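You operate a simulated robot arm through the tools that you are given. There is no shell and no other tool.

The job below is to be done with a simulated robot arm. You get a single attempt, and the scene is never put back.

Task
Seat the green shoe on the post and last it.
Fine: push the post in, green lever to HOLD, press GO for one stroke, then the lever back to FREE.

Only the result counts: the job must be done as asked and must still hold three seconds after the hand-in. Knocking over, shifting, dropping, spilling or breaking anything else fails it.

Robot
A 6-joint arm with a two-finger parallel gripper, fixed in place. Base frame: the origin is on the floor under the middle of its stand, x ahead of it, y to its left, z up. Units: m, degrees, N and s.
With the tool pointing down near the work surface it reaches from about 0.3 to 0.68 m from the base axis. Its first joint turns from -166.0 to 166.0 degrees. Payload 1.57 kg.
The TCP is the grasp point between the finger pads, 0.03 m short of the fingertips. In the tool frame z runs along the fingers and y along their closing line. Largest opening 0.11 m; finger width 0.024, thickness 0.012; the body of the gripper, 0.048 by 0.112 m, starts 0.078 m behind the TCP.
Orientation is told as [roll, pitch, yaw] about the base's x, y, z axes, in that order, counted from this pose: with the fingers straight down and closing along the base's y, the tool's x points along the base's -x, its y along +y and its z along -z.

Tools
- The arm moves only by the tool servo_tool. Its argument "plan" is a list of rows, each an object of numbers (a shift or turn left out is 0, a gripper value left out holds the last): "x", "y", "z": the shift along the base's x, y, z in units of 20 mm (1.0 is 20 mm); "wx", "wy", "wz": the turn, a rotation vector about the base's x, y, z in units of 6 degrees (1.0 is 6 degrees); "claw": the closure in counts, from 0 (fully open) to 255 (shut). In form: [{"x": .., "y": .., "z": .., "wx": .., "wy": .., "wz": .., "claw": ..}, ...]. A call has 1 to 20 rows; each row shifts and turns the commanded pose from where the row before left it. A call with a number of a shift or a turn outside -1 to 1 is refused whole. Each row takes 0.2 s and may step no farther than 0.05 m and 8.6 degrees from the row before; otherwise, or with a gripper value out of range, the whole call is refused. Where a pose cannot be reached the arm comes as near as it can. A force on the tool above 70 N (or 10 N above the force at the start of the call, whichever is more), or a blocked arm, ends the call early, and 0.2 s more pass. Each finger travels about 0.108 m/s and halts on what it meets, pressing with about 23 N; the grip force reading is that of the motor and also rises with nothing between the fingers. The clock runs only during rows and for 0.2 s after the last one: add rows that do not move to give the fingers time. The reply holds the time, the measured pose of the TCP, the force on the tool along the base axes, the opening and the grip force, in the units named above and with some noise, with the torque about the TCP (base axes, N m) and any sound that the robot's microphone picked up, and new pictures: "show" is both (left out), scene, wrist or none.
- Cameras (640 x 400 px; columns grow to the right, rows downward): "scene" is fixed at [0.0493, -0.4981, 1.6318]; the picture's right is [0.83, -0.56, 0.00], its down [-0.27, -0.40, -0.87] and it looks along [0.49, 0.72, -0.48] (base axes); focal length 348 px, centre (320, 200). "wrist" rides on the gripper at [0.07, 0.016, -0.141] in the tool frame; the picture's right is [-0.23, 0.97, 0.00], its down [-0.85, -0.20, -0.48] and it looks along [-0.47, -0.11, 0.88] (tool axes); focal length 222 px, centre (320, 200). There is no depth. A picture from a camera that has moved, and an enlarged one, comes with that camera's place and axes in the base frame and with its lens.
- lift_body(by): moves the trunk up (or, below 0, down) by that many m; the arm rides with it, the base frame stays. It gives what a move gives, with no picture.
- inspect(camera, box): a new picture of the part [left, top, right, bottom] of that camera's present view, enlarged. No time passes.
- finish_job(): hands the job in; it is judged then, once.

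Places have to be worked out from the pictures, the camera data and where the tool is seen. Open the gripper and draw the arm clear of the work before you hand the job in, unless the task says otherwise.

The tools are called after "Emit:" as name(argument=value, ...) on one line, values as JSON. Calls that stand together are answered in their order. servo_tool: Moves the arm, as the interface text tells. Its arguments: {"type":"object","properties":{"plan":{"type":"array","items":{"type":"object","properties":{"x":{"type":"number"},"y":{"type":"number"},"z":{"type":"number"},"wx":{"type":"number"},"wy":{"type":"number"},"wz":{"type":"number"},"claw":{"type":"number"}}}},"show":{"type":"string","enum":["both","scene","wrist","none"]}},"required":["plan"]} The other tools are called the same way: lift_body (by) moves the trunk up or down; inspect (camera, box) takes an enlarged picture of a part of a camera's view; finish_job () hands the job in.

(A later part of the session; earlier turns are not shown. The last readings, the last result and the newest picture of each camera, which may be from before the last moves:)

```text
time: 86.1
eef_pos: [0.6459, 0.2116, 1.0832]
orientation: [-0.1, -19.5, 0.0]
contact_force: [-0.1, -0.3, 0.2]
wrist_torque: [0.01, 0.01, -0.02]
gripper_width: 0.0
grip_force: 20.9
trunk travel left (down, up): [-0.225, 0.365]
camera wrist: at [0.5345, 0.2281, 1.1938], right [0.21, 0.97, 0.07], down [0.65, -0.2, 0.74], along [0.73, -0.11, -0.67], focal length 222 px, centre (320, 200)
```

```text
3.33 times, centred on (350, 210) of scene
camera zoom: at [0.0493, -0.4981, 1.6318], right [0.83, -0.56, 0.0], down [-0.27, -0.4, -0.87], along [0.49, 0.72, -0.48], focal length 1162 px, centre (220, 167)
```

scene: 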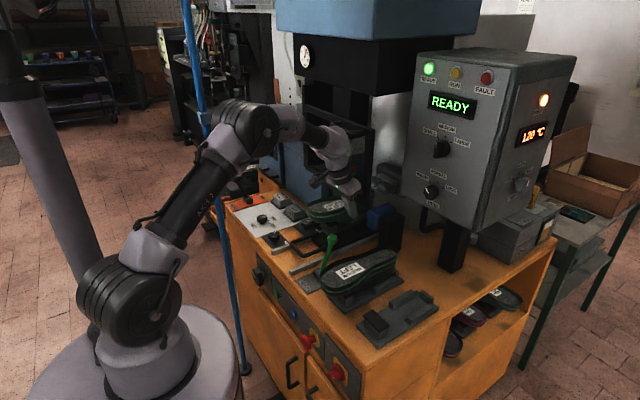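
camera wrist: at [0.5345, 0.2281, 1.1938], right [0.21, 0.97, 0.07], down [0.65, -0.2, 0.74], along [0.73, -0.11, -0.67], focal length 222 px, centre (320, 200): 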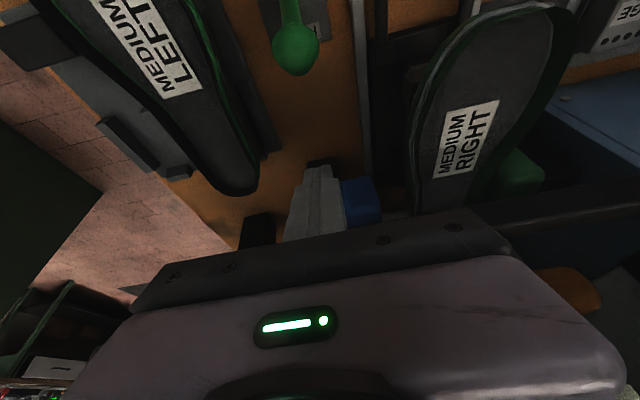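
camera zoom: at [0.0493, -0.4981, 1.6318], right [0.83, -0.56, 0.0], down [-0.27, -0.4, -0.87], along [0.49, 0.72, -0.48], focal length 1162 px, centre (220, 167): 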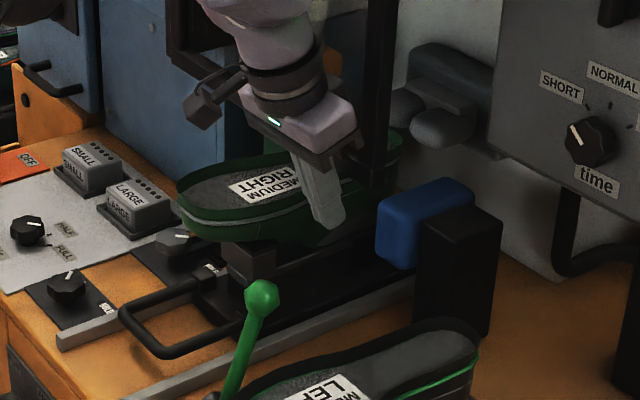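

The area beyond the knob is clear. I descend to z≈0.972 behind the knob.

Emit:
servo_tool(plan=[{"z": -1}, {"z": -1}, {"z": -1}, {"z": -1}, {"z": -1}, {"z": -0.55}, {}], show="both")

Emit:
inspect(camera="scene", box=[290, 180, 400, 280])

Emit:
inspect(camera="wrist", box=[160, 20, 540, 240])

```text
time: 87.7
eef_pos: [0.6465, 0.2132, 0.9753]
orientation: [-0.3, -19.5, 0.0]
contact_force: [0.3, -0.8, 0.1]
wrist_torque: [0.0, 0.04, 0.03]
gripper_width: 0.0
grip_force: 21.6
trunk travel left (down, up): [-0.225, 0.365]
camera wrist: at [0.5345, 0.228, 1.0841], right [0.21, 0.97, 0.07], down [0.65, -0.2, 0.74], along [0.73, -0.11, -0.67], focal length 222 px, centre (320, 200)
```

scene: 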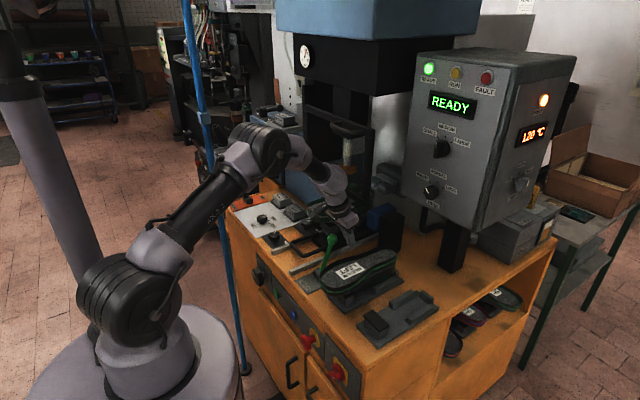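
wrist: 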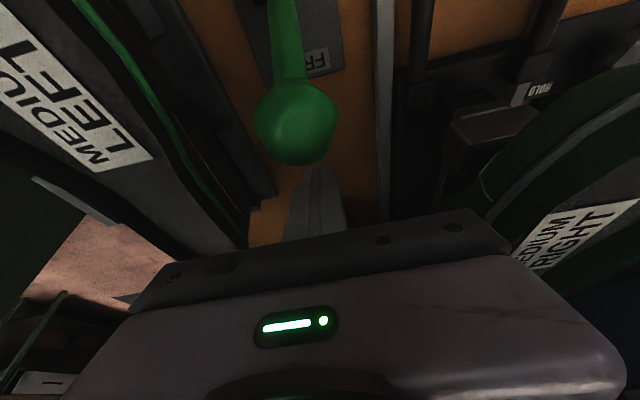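

```text
4.00 times, centred on (345, 230) of scene
camera zoom: at [0.0493, -0.4981, 1.6318], right [0.83, -0.56, 0.0], down [-0.27, -0.4, -0.87], along [0.49, 0.72, -0.48], focal length 1394 px, centre (220, 80)
```

zoom: 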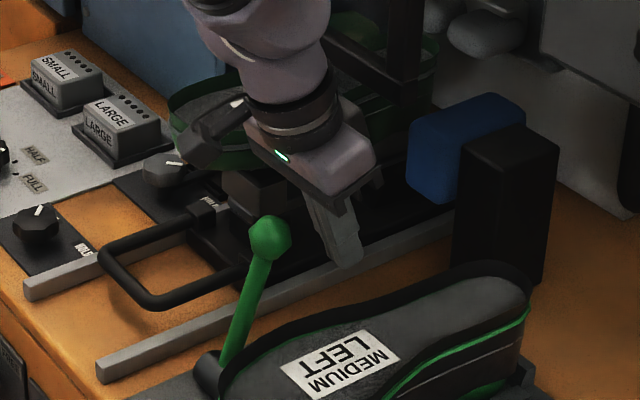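

```text
1.68 times, centred on (350, 130) of wrist
camera zoom: at [0.5345, 0.228, 1.0841], right [0.21, 0.97, 0.07], down [0.65, -0.2, 0.74], along [0.73, -0.11, -0.67], focal length 374 px, centre (270, 318)
```

zoom: 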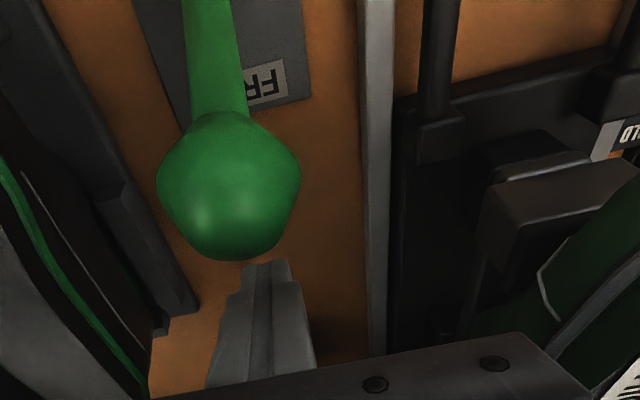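

Finger is aligned with the knob (y≈0.213). I push −x to swing the lever toward HOLD, watching the force.

Emit:
servo_tool(plan=[{"x": -0.5}, {"x": -0.5}, {"x": -0.5}, {"x": -0.5}, {"x": -0.5}, {"x": -0.5}, {"x": -0.5}, {"x": -0.4}, {}], show="both")

Emit:
inspect(camera="scene", box=[270, 190, 380, 290])

```text
time: 89.7
eef_pos: [0.5677, 0.2126, 0.9748]
orientation: [-0.1, -19.5, -0.1]
contact_force: [0.5, 0.2, 0.8]
wrist_torque: [-0.02, 0.04, -0.01]
gripper_width: 0.0002
grip_force: 21.9
trunk travel left (down, up): [-0.225, 0.365]
camera wrist: at [0.4555, 0.2287, 1.0837], right [0.21, 0.97, 0.07], down [0.65, -0.2, 0.74], along [0.73, -0.11, -0.67], focal length 222 px, centre (320, 200)
```

scene: 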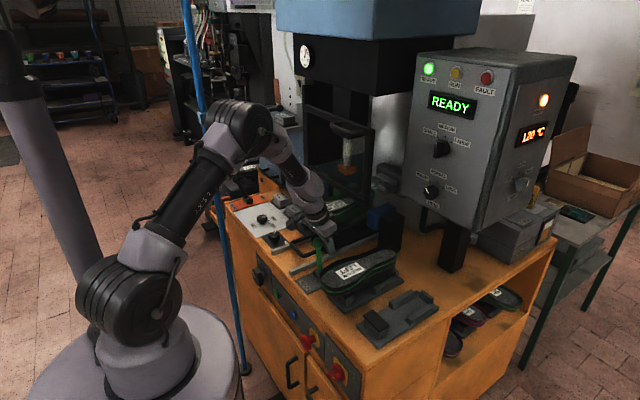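
wrist: 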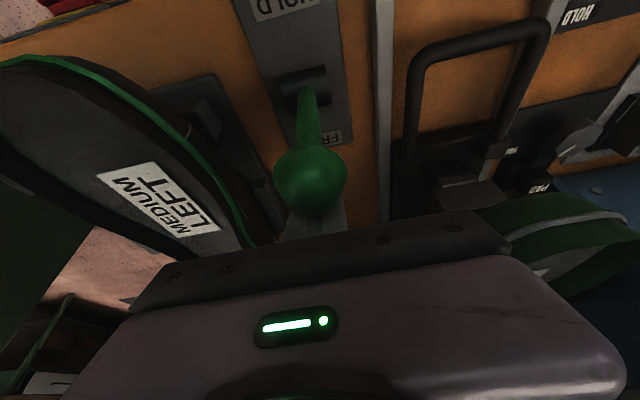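

```text
4.00 times, centred on (325, 240) of scene
camera zoom: at [0.0493, -0.4981, 1.6318], right [0.83, -0.56, 0.0], down [-0.27, -0.4, -0.87], along [0.49, 0.72, -0.48], focal length 1394 px, centre (300, 40)
```

zoom: 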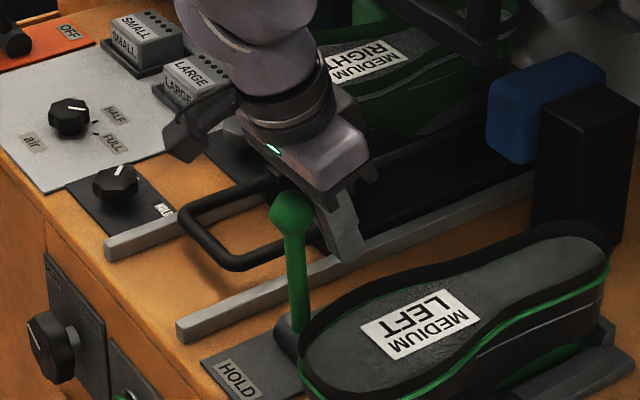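

The lever is at vertical and moving freely. I continue pushing toward HOLD.

Emit:
servo_tool(plan=[{"x": -0.4}, {"x": -0.4}, {"x": -0.4}, {"x": -0.3}, {"x": -0.3}, {}], show="both")

Emit:
inspect(camera="scene", box=[260, 190, 370, 290])

```text
time: 91.1
eef_pos: [0.5327, 0.2128, 0.975]
orientation: [-0.1, -19.5, 0.0]
contact_force: [-0.2, 0.0, -0.7]
wrist_torque: [0.05, -0.01, 0.0]
gripper_width: 0.0002
grip_force: 21.5
trunk travel left (down, up): [-0.225, 0.365]
camera wrist: at [0.4196, 0.2286, 1.0836], right [0.21, 0.97, 0.07], down [0.65, -0.2, 0.74], along [0.73, -0.11, -0.67], focal length 222 px, centre (320, 200)
```

scene: 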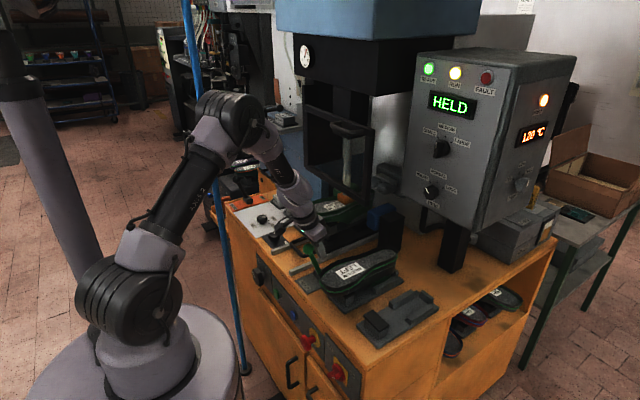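
wrist: 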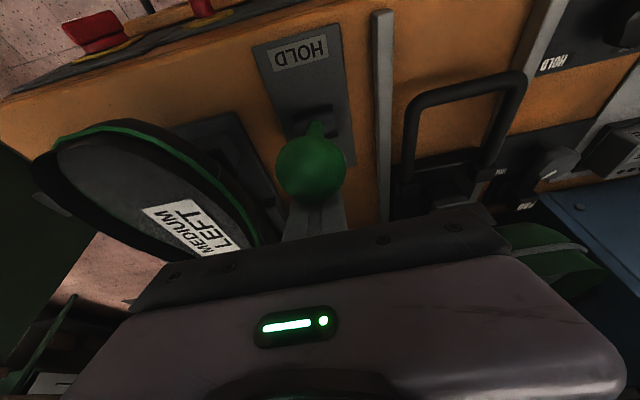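

```text
4.00 times, centred on (315, 240) of scene
camera zoom: at [0.0493, -0.4981, 1.6318], right [0.83, -0.56, 0.0], down [-0.27, -0.4, -0.87], along [0.49, 0.72, -0.48], focal length 1394 px, centre (340, 40)
```

zoom: 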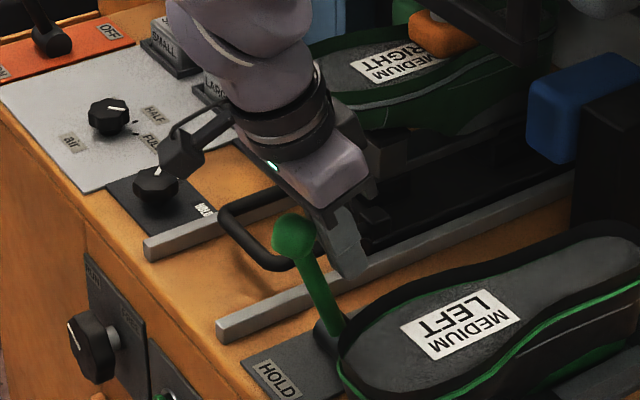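

Display shows HELD and the hold-down pad has come down onto the shoe. I check the lever position closely before leaving it.

Emit:
inspect(camera="wrist", box=[230, 20, 390, 240])

Emit:
inspect(camera="scene", box=[400, 50, 570, 150])

Emit:
inspect(camera="scene", box=[300, 110, 400, 240])

```text
1.82 times, centred on (310, 130) of wrist
camera zoom: at [0.4196, 0.2286, 1.0836], right [0.21, 0.97, 0.07], down [0.65, -0.2, 0.74], along [0.73, -0.11, -0.67], focal length 404 px, centre (338, 327)
```

zoom: 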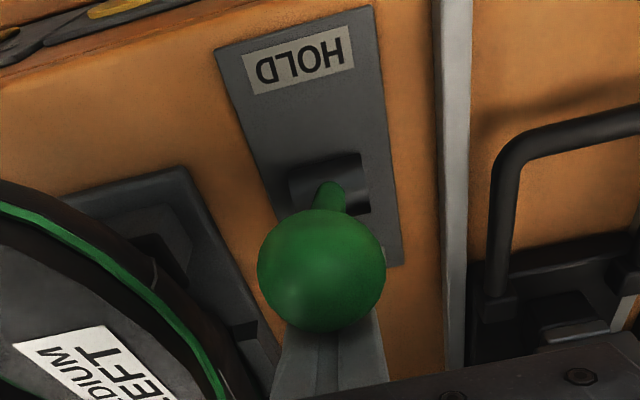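

```text
3.76 times, centred on (485, 100) of scene
camera zoom: at [0.0493, -0.4981, 1.6318], right [0.83, -0.56, 0.0], down [-0.27, -0.4, -0.87], along [0.49, 0.72, -0.48], focal length 1312 px, centre (-301, 576)
```

zoom: 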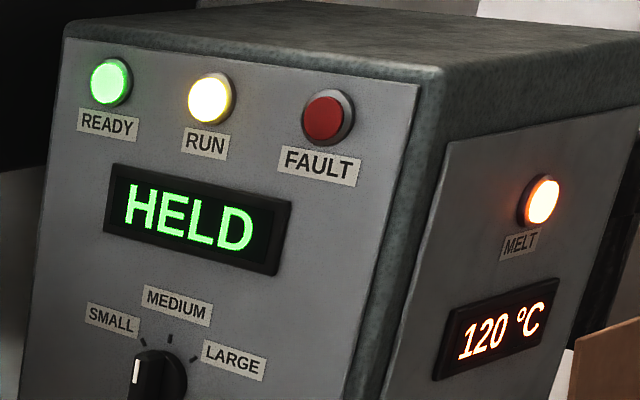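

```text
3.08 times, centred on (350, 175) of scene
camera zoom: at [0.0493, -0.4981, 1.6318], right [0.83, -0.56, 0.0], down [-0.27, -0.4, -0.87], along [0.49, 0.72, -0.48], focal length 1072 px, centre (228, 277)
```

zoom: 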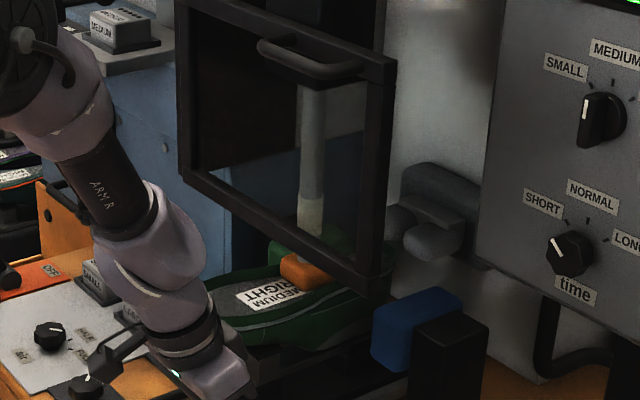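

HELD is shown, no fault. I nudge slightly further to make sure the lever is fully at its HOLD stop, then back away.

Emit:
servo_tool(plan=[{"x": -0.15}, {"x": -0.15}, {}], show="none")

```text
time: 91.9
eef_pos: [0.5296, 0.2134, 0.9747]
orientation: [0.1, -19.5, 0.0]
contact_force: [29.4, -3.4, 8.6]
wrist_torque: [0.14, 0.98, 0.01]
gripper_width: 0.0001
grip_force: 21.2
trunk travel left (down, up): [-0.225, 0.365]
```

Lever is hard against its HOLD stop (29 N). I back off in +x, rise, and pass back over the lever toward the front for the GO button.

Emit:
servo_tool(plan=[{"x": 0.5}, {"x": 1}, {"x": 0.5, "z": 0.5}, {"z": 1}, {"z": 1}, {"z": 1}, {"z": 1}, {"z": 1}, {"z": 0.6}, {}], show="both")

Emit:
inspect(camera="scene", box=[260, 170, 400, 290])

```text
time: 94.1
eef_pos: [0.5662, 0.2129, 1.0968]
orientation: [0.0, -19.4, 0.0]
contact_force: [0.1, 0.5, -0.2]
wrist_torque: [-0.02, 0.0, -0.02]
gripper_width: 0.0
grip_force: 21.5
trunk travel left (down, up): [-0.225, 0.365]
camera wrist: at [0.4534, 0.2285, 1.2059], right [0.21, 0.97, 0.07], down [0.65, -0.2, 0.74], along [0.73, -0.11, -0.67], focal length 222 px, centre (320, 200)
```

scene: 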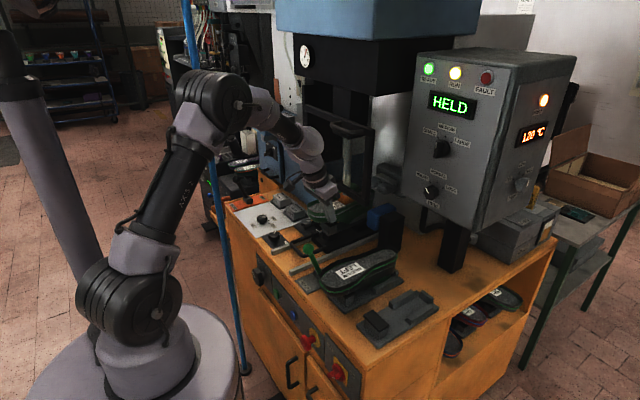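
wrist: 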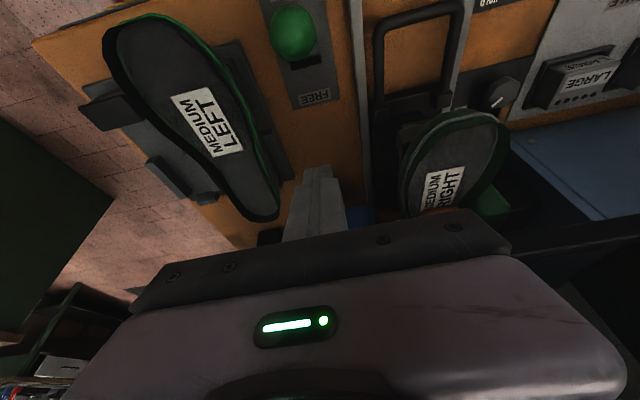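

```text
3.33 times, centred on (330, 230) of scene
camera zoom: at [0.0493, -0.4981, 1.6318], right [0.83, -0.56, 0.0], down [-0.27, -0.4, -0.87], along [0.49, 0.72, -0.48], focal length 1162 px, centre (287, 100)
```

zoom: 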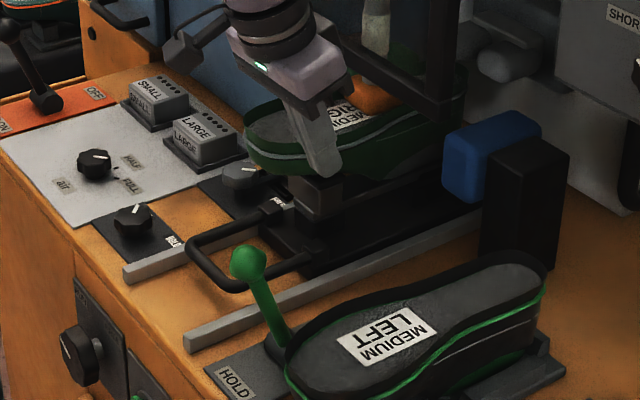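

Lever stays at HOLD and the display holds "HELD". I move back to x≈0.33 and over to y≈0.349, in front of the GO button.

Emit:
servo_tool(plan=[{"x": -1}, {"x": -1}, {"x": -1}, {"x": -1}, {"x": -1}, {"x": -1}, {"x": -1}, {"x": -1}, {"x": -1}, {"x": -1}, {"x": -1}, {"x": -0.8, "y": 0.8}, {"y": 1}, {"y": 1}, {"y": 1}, {"y": 1}, {"y": 1}, {"y": 1}], show="none")

Emit:
servo_tool(plan=[{"z": -1}, {"z": -1}, {"z": -1}, {"z": -1}, {"z": -1}, {"z": -1}, {"z": -1}, {"z": -1}, {"z": -1}, {"z": -1}, {"z": -1}, {"z": -1}, {}], show="both")

Emit:
inspect(camera="wrist", box=[200, 20, 480, 240])

Emit:
inspect(camera="scene", box=[200, 200, 340, 340])

```text
time: 97.9
eef_pos: [0.3294, 0.3497, 1.0958]
orientation: [-0.1, -19.5, 0.1]
contact_force: [0.1, 0.6, 0.1]
wrist_torque: [-0.01, -0.03, 0.0]
gripper_width: 0.0
grip_force: 21.0
trunk travel left (down, up): [-0.225, 0.365]
```

```text
time: 100.7
eef_pos: [0.3313, 0.3489, 0.8563]
orientation: [-0.1, -19.5, 0.1]
contact_force: [0.0, -0.6, 0.0]
wrist_torque: [0.01, 0.02, 0.02]
gripper_width: 0.0
grip_force: 21.6
trunk travel left (down, up): [-0.225, 0.365]
camera wrist: at [0.2186, 0.3649, 0.9655], right [0.21, 0.97, 0.07], down [0.65, -0.2, 0.74], along [0.73, -0.11, -0.67], focal length 222 px, centre (320, 200)
```

scene: 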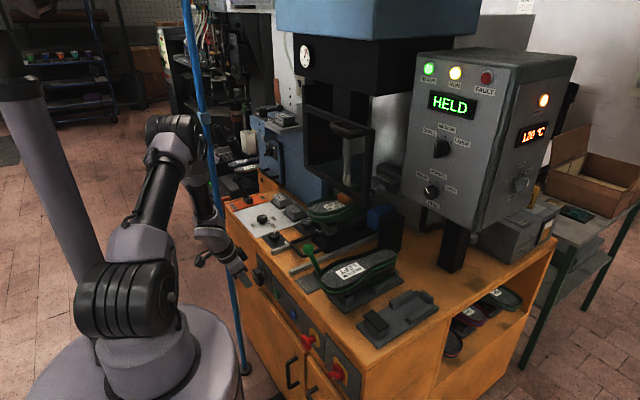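
wrist: 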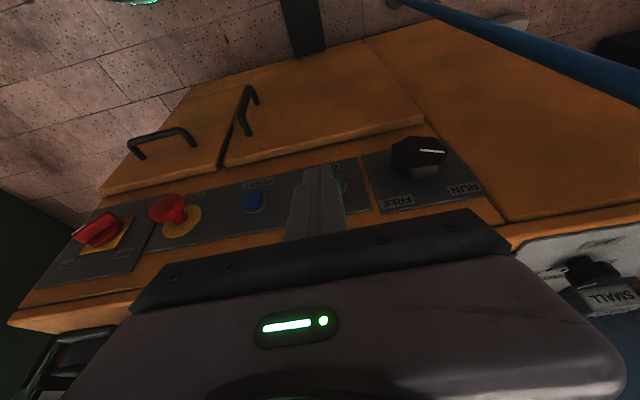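

```text
1.82 times, centred on (340, 130) of wrist
camera zoom: at [0.2186, 0.3649, 0.9655], right [0.21, 0.97, 0.07], down [0.65, -0.2, 0.74], along [0.73, -0.11, -0.67], focal length 404 px, centre (284, 327)
```

zoom: 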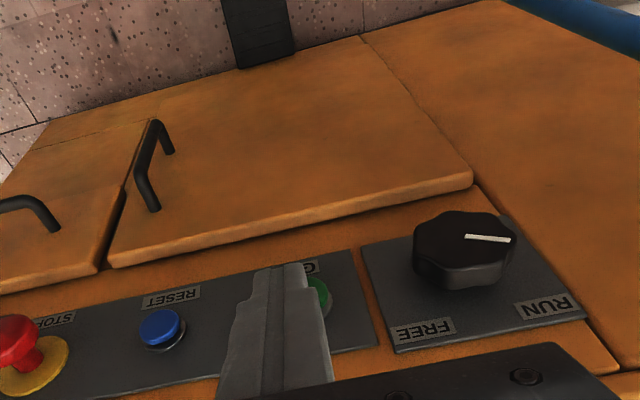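

```text
2.86 times, centred on (270, 270) of scene
camera zoom: at [0.0493, -0.4981, 1.6318], right [0.83, -0.56, 0.0], down [-0.27, -0.4, -0.87], along [0.49, 0.72, -0.48], focal length 996 px, centre (463, 0)
```

zoom: 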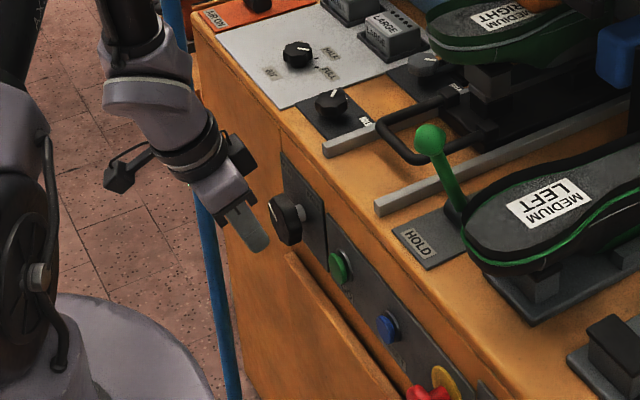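

GO's face is at about (0.44, 0.347, 0.742). I lower the fingertips to that height, still short of the button.

Emit:
servo_tool(plan=[{"z": -1, "y": -0.1}, {"z": -1}, {"z": -1}, {"z": -1}, {"z": -0.65}, {"x": 1}, {"x": 1}, {"x": 1}, {}], show="both")

Emit:
inspect(camera="scene", box=[230, 240, 310, 320])

Emit:
inspect(camera="wrist", box=[220, 80, 420, 240])

```text
time: 102.7
eef_pos: [0.3895, 0.348, 0.7632]
orientation: [0.0, -19.4, 0.0]
contact_force: [0.8, 0.3, -0.2]
wrist_torque: [0.01, 0.01, 0.01]
gripper_width: 0.0
grip_force: 21.5
trunk travel left (down, up): [-0.225, 0.365]
camera wrist: at [0.2771, 0.3636, 0.872], right [0.21, 0.97, 0.07], down [0.65, -0.2, 0.74], along [0.73, -0.11, -0.67], focal length 222 px, centre (320, 200)
```

scene: 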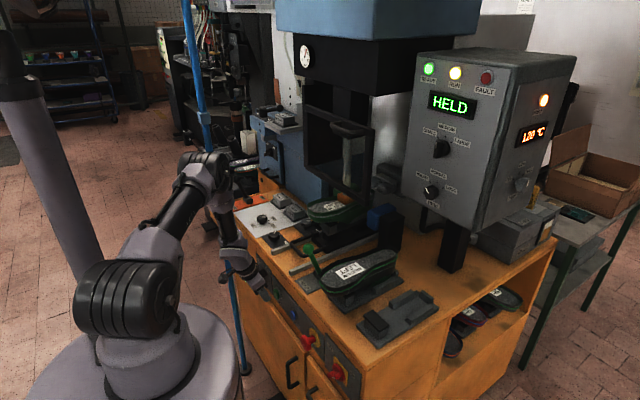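
wrist: 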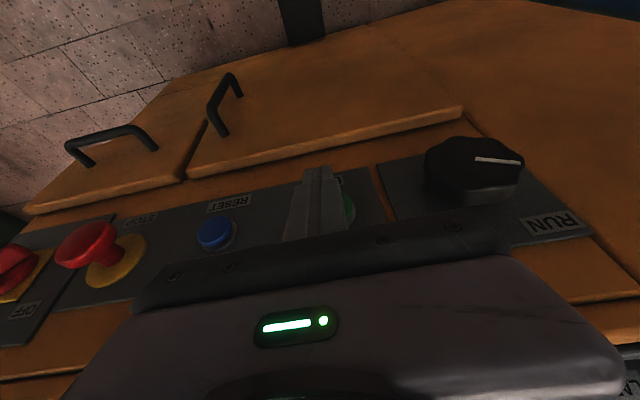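

```text
5.00 times, centred on (270, 280) of scene
camera zoom: at [0.0493, -0.4981, 1.6318], right [0.83, -0.56, 0.0], down [-0.27, -0.4, -0.87], along [0.49, 0.72, -0.48], focal length 1742 px, centre (570, -200)
```

zoom: 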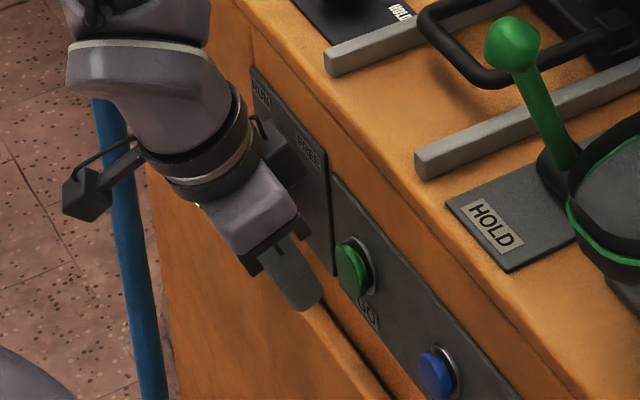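

```text
2.50 times, centred on (320, 160) of wrist
camera zoom: at [0.2771, 0.3636, 0.872], right [0.21, 0.97, 0.07], down [0.65, -0.2, 0.74], along [0.73, -0.11, -0.67], focal length 555 px, centre (320, 300)
```

zoom: 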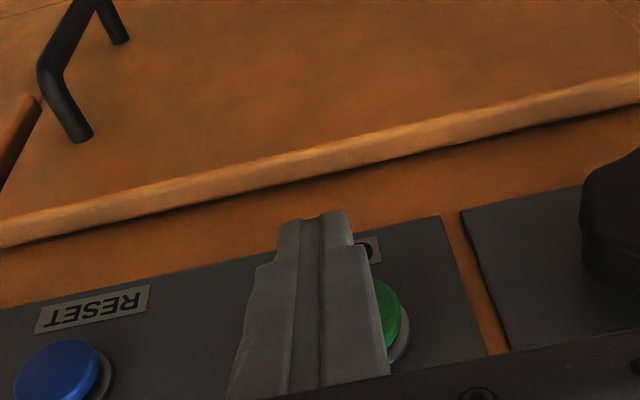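

Fingertip is level with and in line with GO. I approach to just before contact, then press gently.

Emit:
servo_tool(plan=[{"x": 0.5}, {"x": 0.5}, {"x": 0.2}, {"x": 0.15}, {}], show="none")

```text
time: 103.9
eef_pos: [0.4163, 0.3459, 0.7635]
orientation: [-0.1, -19.5, 0.0]
contact_force: [-8.0, 1.5, 0.8]
wrist_torque: [0.07, 0.2, 0.07]
gripper_width: 0.0
grip_force: 20.9
trunk travel left (down, up): [-0.225, 0.365]
heard: click
```

A click was heard with 8 N on the finger — GO has been pressed. I release it right away and look at the display.

Emit:
servo_tool(plan=[{"x": -0.5}, {"x": -0.8}], show="scene")

Emit:
inspect(camera="scene", box=[290, 50, 570, 240])

```text
time: 104.5
eef_pos: [0.3914, 0.3465, 0.7626]
orientation: [-0.1, -19.4, 0.0]
contact_force: [0.0, 0.6, 0.0]
wrist_torque: [-0.02, -0.02, 0.01]
gripper_width: 0.0003
grip_force: 21.0
trunk travel left (down, up): [-0.225, 0.365]
```

scene: 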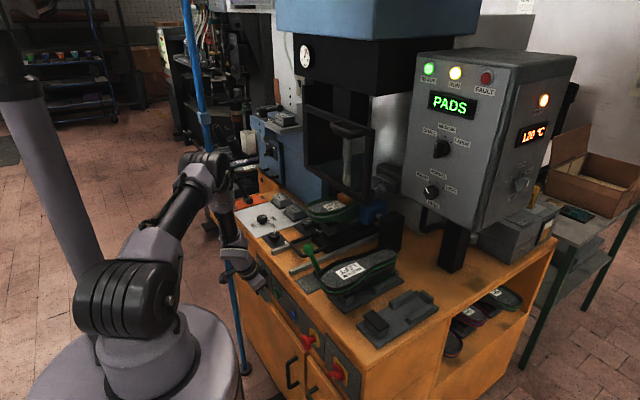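

```text
2.11 times, centred on (430, 145) of scene
camera zoom: at [0.0493, -0.4981, 1.6318], right [0.83, -0.56, 0.0], down [-0.27, -0.4, -0.87], along [0.49, 0.72, -0.48], focal length 734 px, centre (88, 316)
```

zoom: 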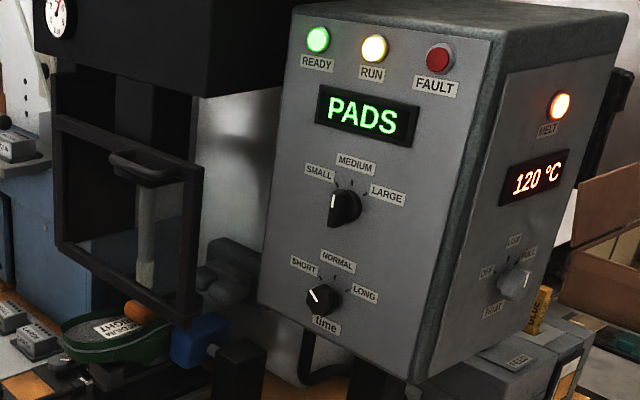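

The stroke is running (display "PADS", side pads closing in). I back off a little more and wait.

Emit:
servo_tool(plan=[{"x": -0.8}, {"x": -0.8}, {}, {}, {}, {}, {}, {}, {}, {}], show="scene")

Emit:
inspect(camera="scene", box=[290, 50, 570, 240])

```text
time: 106.7
eef_pos: [0.3589, 0.3472, 0.7636]
orientation: [0.0, -19.4, 0.1]
contact_force: [0.1, -0.3, 0.4]
wrist_torque: [0.01, 0.01, -0.02]
gripper_width: 0.0
grip_force: 21.6
trunk travel left (down, up): [-0.225, 0.365]
```

scene: 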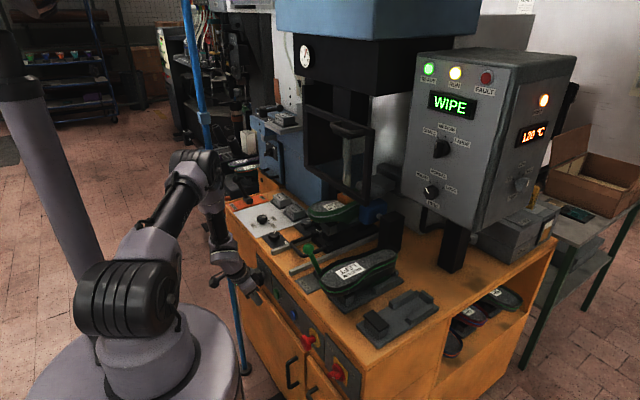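

```text
2.11 times, centred on (430, 145) of scene
camera zoom: at [0.0493, -0.4981, 1.6318], right [0.83, -0.56, 0.0], down [-0.27, -0.4, -0.87], along [0.49, 0.72, -0.48], focal length 734 px, centre (88, 316)
```

zoom: 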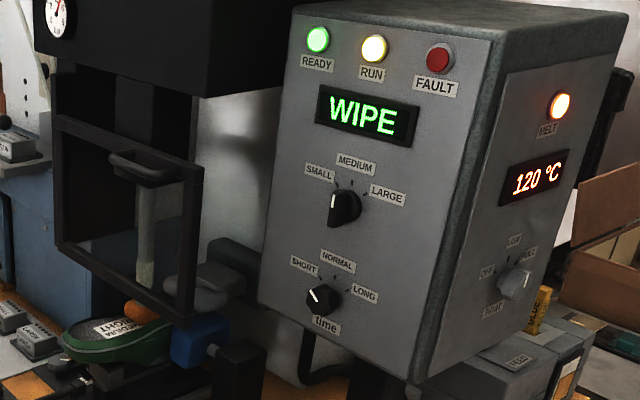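

WIPE stage in progress. While it runs I raise the arm back to travel height in front of the bench.

Emit:
servo_tool(plan=[{"x": -0.8}, {"x": -0.6, "z": 1}, {"z": 1}, {"z": 1}, {"z": 1}, {"z": 1}, {"z": 1}, {"z": 1}, {"z": 1}, {"z": 1}, {"z": 1}, {"z": 1}, {"z": 1}, {"z": 1}, {"z": 1}, {"z": 1}, {"z": 1}, {"z": 0.8}], show="scene")

Emit:
inspect(camera="scene", box=[290, 50, 570, 240])

```text
time: 110.5
eef_pos: [0.3317, 0.3466, 1.0993]
orientation: [-0.1, -19.4, 0.0]
contact_force: [-0.3, 0.3, 0.0]
wrist_torque: [-0.01, 0.0, -0.02]
gripper_width: 0.0
grip_force: 21.6
trunk travel left (down, up): [-0.225, 0.365]
```

scene: 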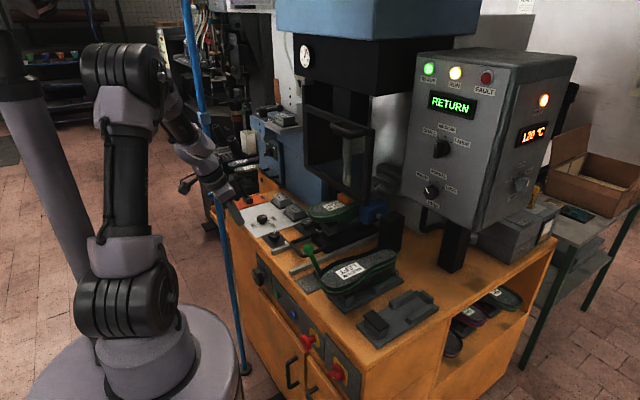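

```text
2.11 times, centred on (430, 145) of scene
camera zoom: at [0.0493, -0.4981, 1.6318], right [0.83, -0.56, 0.0], down [-0.27, -0.4, -0.87], along [0.49, 0.72, -0.48], focal length 734 px, centre (88, 316)
```

zoom: 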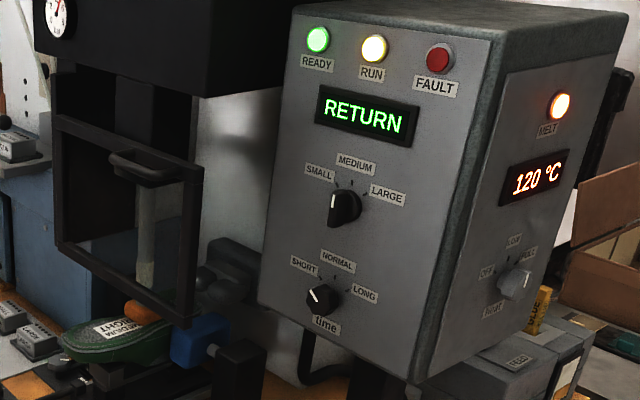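

Display reads RETURN; I wait for the cycle to complete before touching the lever.

Emit:
servo_tool(plan=[{}, {}, {}, {}, {}, {}, {}, {}, {}, {}], show="scene")

Emit:
inspect(camera="scene", box=[290, 50, 570, 240])

```text
time: 112.7
eef_pos: [0.3308, 0.3459, 1.1008]
orientation: [-0.1, -19.4, 0.0]
contact_force: [-0.3, 0.3, 0.0]
wrist_torque: [-0.01, -0.01, 0.03]
gripper_width: 0.0
grip_force: 21.2
trunk travel left (down, up): [-0.225, 0.365]
```

scene: 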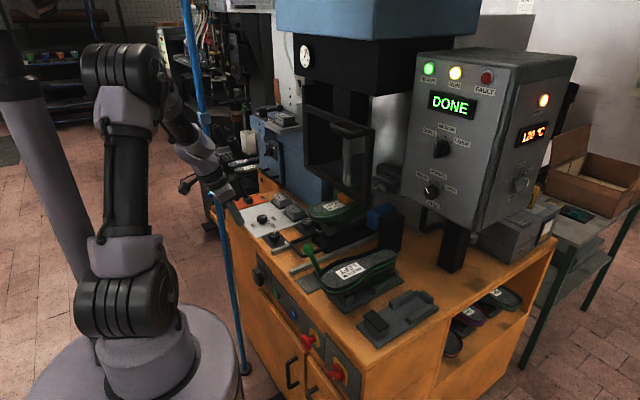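

```text
2.11 times, centred on (430, 145) of scene
camera zoom: at [0.0493, -0.4981, 1.6318], right [0.83, -0.56, 0.0], down [-0.27, -0.4, -0.87], along [0.49, 0.72, -0.48], focal length 734 px, centre (88, 316)
```

zoom: 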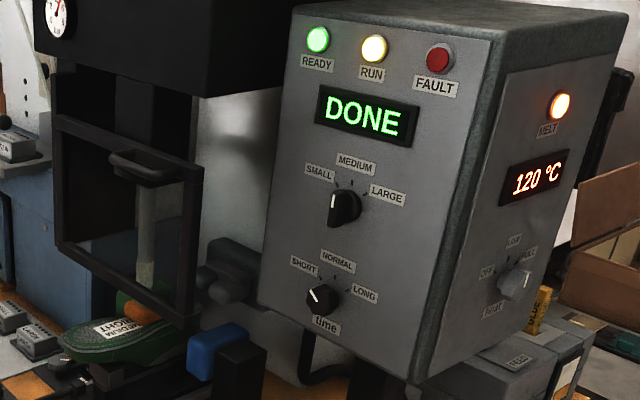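

DONE. Now the lever back to FREE: I go to its −x side at y=0.213 and lower behind the knob (now at x≈0.489).

Emit:
servo_tool(plan=[{"y": -1, "x": 0.4}, {"y": -1, "x": 0.4}, {"y": -1, "x": 0.4}, {"y": -1, "x": 0.4}, {"y": -1, "x": 0.4}, {"y": -1, "x": 0.4}, {"y": -0.65, "x": 0.4}, {"z": -1}, {"z": -1}, {"z": -1}, {"z": -1}, {"z": -1}, {"z": -1}, {"z": -0.25}, {}], show="both")

Emit:
inspect(camera="scene", box=[240, 200, 380, 310])

Emit:
inspect(camera="wrist", box=[200, 40, 480, 240])

```text
time: 115.9
eef_pos: [0.3862, 0.2143, 0.9738]
orientation: [-0.1, -19.5, 0.0]
contact_force: [0.0, 0.5, 0.7]
wrist_torque: [-0.01, 0.0, 0.03]
gripper_width: 0.0
grip_force: 20.9
trunk travel left (down, up): [-0.225, 0.365]
camera wrist: at [0.2749, 0.2297, 1.0838], right [0.21, 0.97, 0.07], down [0.65, -0.2, 0.74], along [0.73, -0.11, -0.67], focal length 222 px, centre (320, 200)
```

scene: 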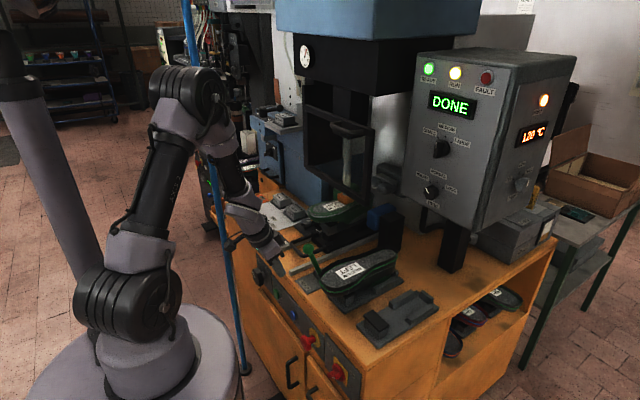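
wrist: 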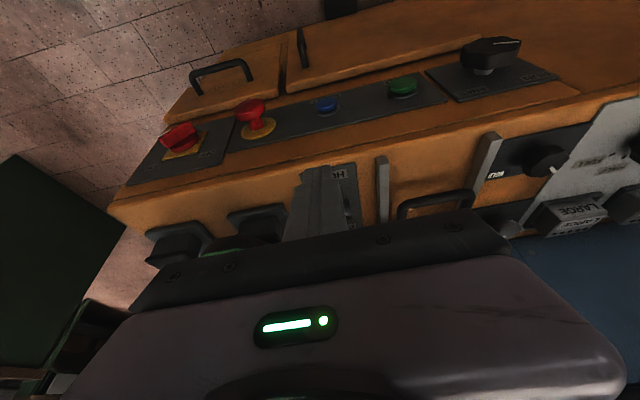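

```text
3.64 times, centred on (310, 255) of scene
camera zoom: at [0.0493, -0.4981, 1.6318], right [0.83, -0.56, 0.0], down [-0.27, -0.4, -0.87], along [0.49, 0.72, -0.48], focal length 1267 px, centre (356, 0)
```

zoom: 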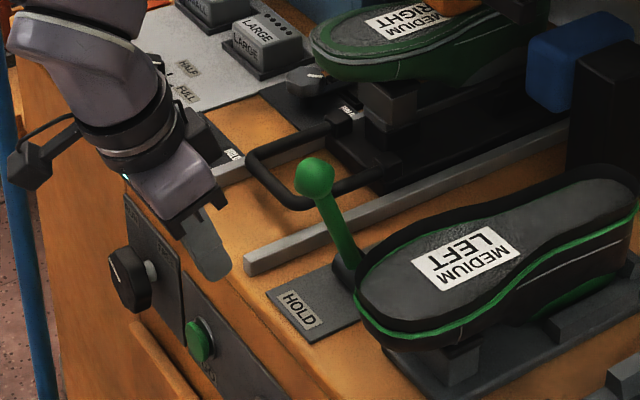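

```text
2.00 times, centred on (340, 140) of wrist
camera zoom: at [0.2749, 0.2297, 1.0838], right [0.21, 0.97, 0.07], down [0.65, -0.2, 0.74], along [0.73, -0.11, -0.67], focal length 444 px, centre (280, 320)
```

zoom: 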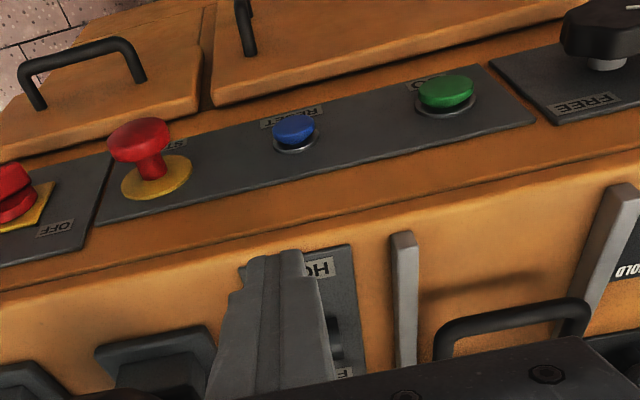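

The margin now looks folded onto the sole. I approach the knob from the −x side and push the lever toward FREE.

Emit:
servo_tool(plan=[{"x": 0.9}, {"x": 0.9}, {"x": 0.9}, {"x": 0.8}, {"x": 0.4}, {"x": 0.4}, {"x": 0.4}, {"x": 0.4}, {}], show="both")

Emit:
inspect(camera="scene", box=[250, 190, 390, 300])

```text
time: 117.9
eef_pos: [0.4885, 0.2129, 0.9748]
orientation: [-0.1, -19.5, 0.0]
contact_force: [-2.9, 0.0, -1.2]
wrist_torque: [0.01, -0.09, 0.03]
gripper_width: 0.0003
grip_force: 21.5
trunk travel left (down, up): [-0.225, 0.365]
camera wrist: at [0.3764, 0.2294, 1.0836], right [0.21, 0.97, 0.07], down [0.65, -0.2, 0.74], along [0.73, -0.11, -0.67], focal length 222 px, centre (320, 200)
```

scene: 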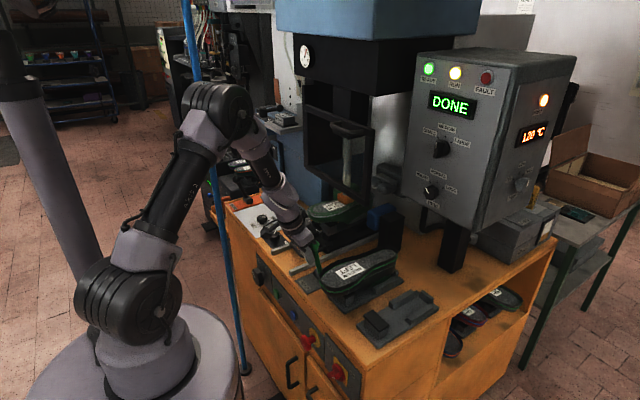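
wrist: 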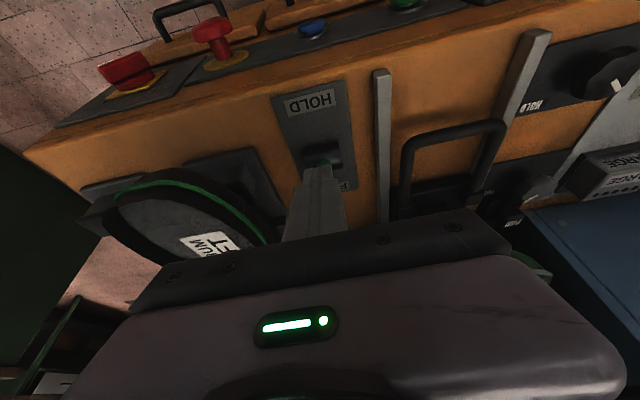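

```text
3.64 times, centred on (320, 245) of scene
camera zoom: at [0.0493, -0.4981, 1.6318], right [0.83, -0.56, 0.0], down [-0.27, -0.4, -0.87], along [0.49, 0.72, -0.48], focal length 1267 px, centre (320, 36)
```

zoom: 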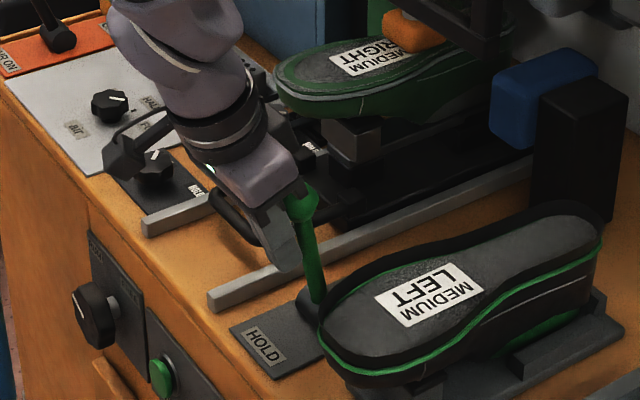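

The lever is moving with the finger, now near vertical. I continue pushing toward FREE.

Emit:
servo_tool(plan=[{"x": 0.4}, {"x": 0.4}, {"x": 0.4}, {"x": 0.4}, {"x": 0.3}, {}], show="both")

Emit:
inspect(camera="scene", box=[250, 150, 410, 290])

Emit:
inspect(camera="scene", box=[400, 50, 570, 150])

```text
time: 119.3
eef_pos: [0.5274, 0.2145, 0.9745]
orientation: [-0.1, -19.5, 0.0]
contact_force: [1.0, 0.1, -0.9]
wrist_torque: [0.0, 0.0, -0.03]
gripper_width: 0.0002
grip_force: 20.7
trunk travel left (down, up): [-0.225, 0.365]
camera wrist: at [0.4151, 0.2299, 1.0838], right [0.21, 0.97, 0.07], down [0.65, -0.2, 0.74], along [0.73, -0.11, -0.67], focal length 222 px, centre (320, 200)
```

scene: 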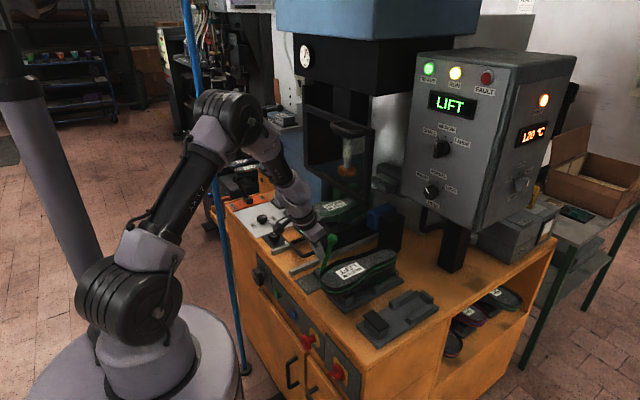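
wrist: 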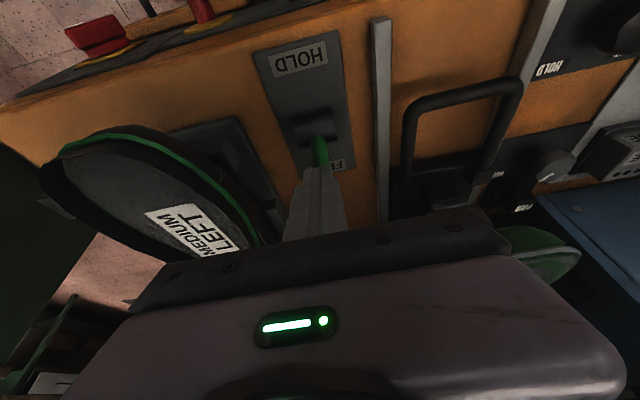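

```text
2.86 times, centred on (330, 220) of scene
camera zoom: at [0.0493, -0.4981, 1.6318], right [0.83, -0.56, 0.0], down [-0.27, -0.4, -0.87], along [0.49, 0.72, -0.48], focal length 996 px, centre (291, 143)
```

zoom: 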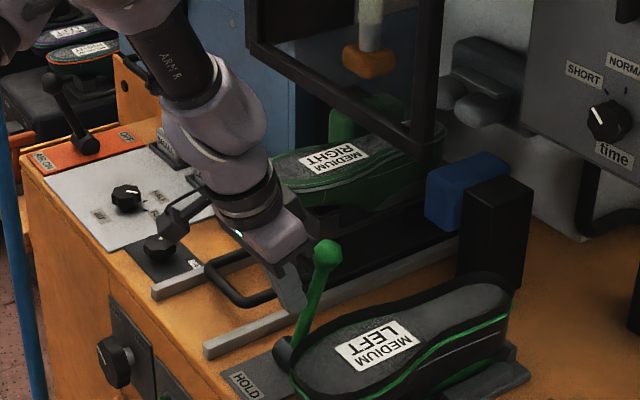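

```text
3.76 times, centred on (485, 100) of scene
camera zoom: at [0.0493, -0.4981, 1.6318], right [0.83, -0.56, 0.0], down [-0.27, -0.4, -0.87], along [0.49, 0.72, -0.48], focal length 1312 px, centre (-301, 576)
```

zoom: 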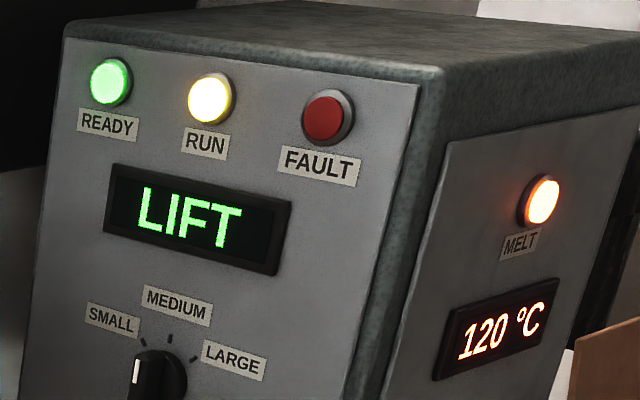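

Display LIFT — the hold-down has risen. I nudge the lever a touch further to be sure it's at its FREE stop.

Emit:
servo_tool(plan=[{"x": 0.15}, {"x": 0.15}, {}], show="none")

```text
time: 120.1
eef_pos: [0.5331, 0.2136, 0.9745]
orientation: [-0.1, -19.5, 0.0]
contact_force: [-6.8, 0.5, -0.5]
wrist_torque: [-0.01, 0.16, 0.02]
gripper_width: 0.0
grip_force: 20.8
trunk travel left (down, up): [-0.225, 0.365]
```

Emit:
servo_tool(plan=[{"x": 0.1}, {}], show="scene")

Emit:
inspect(camera="scene", box=[400, 50, 570, 150])

```text
time: 120.7
eef_pos: [0.5329, 0.2133, 0.976]
orientation: [-0.2, -19.5, 0.0]
contact_force: [-22.7, 1.6, -0.7]
wrist_torque: [0.03, 0.57, 0.06]
gripper_width: 0.0002
grip_force: 21.1
trunk travel left (down, up): [-0.225, 0.365]
```

scene: 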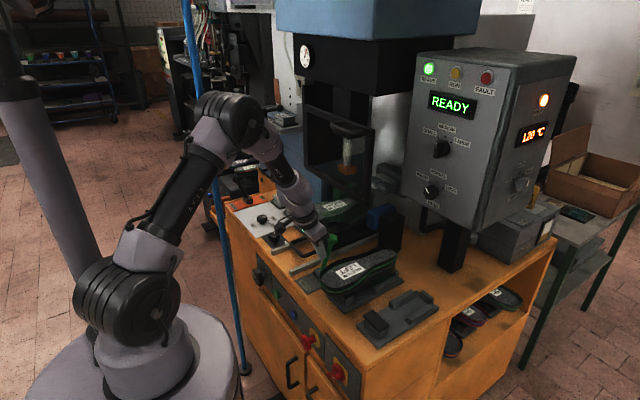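

```text
3.76 times, centred on (485, 100) of scene
camera zoom: at [0.0493, -0.4981, 1.6318], right [0.83, -0.56, 0.0], down [-0.27, -0.4, -0.87], along [0.49, 0.72, -0.48], focal length 1312 px, centre (-301, 576)
```

zoom: 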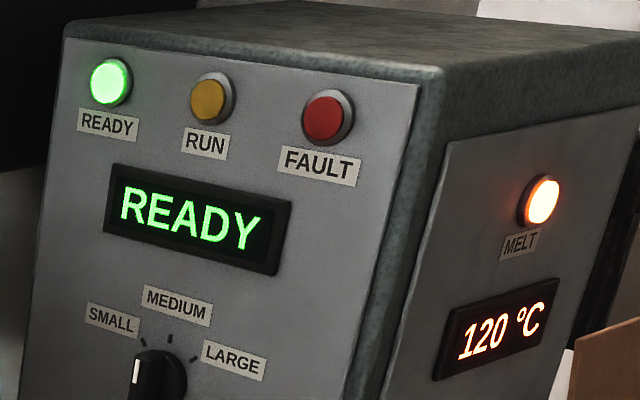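

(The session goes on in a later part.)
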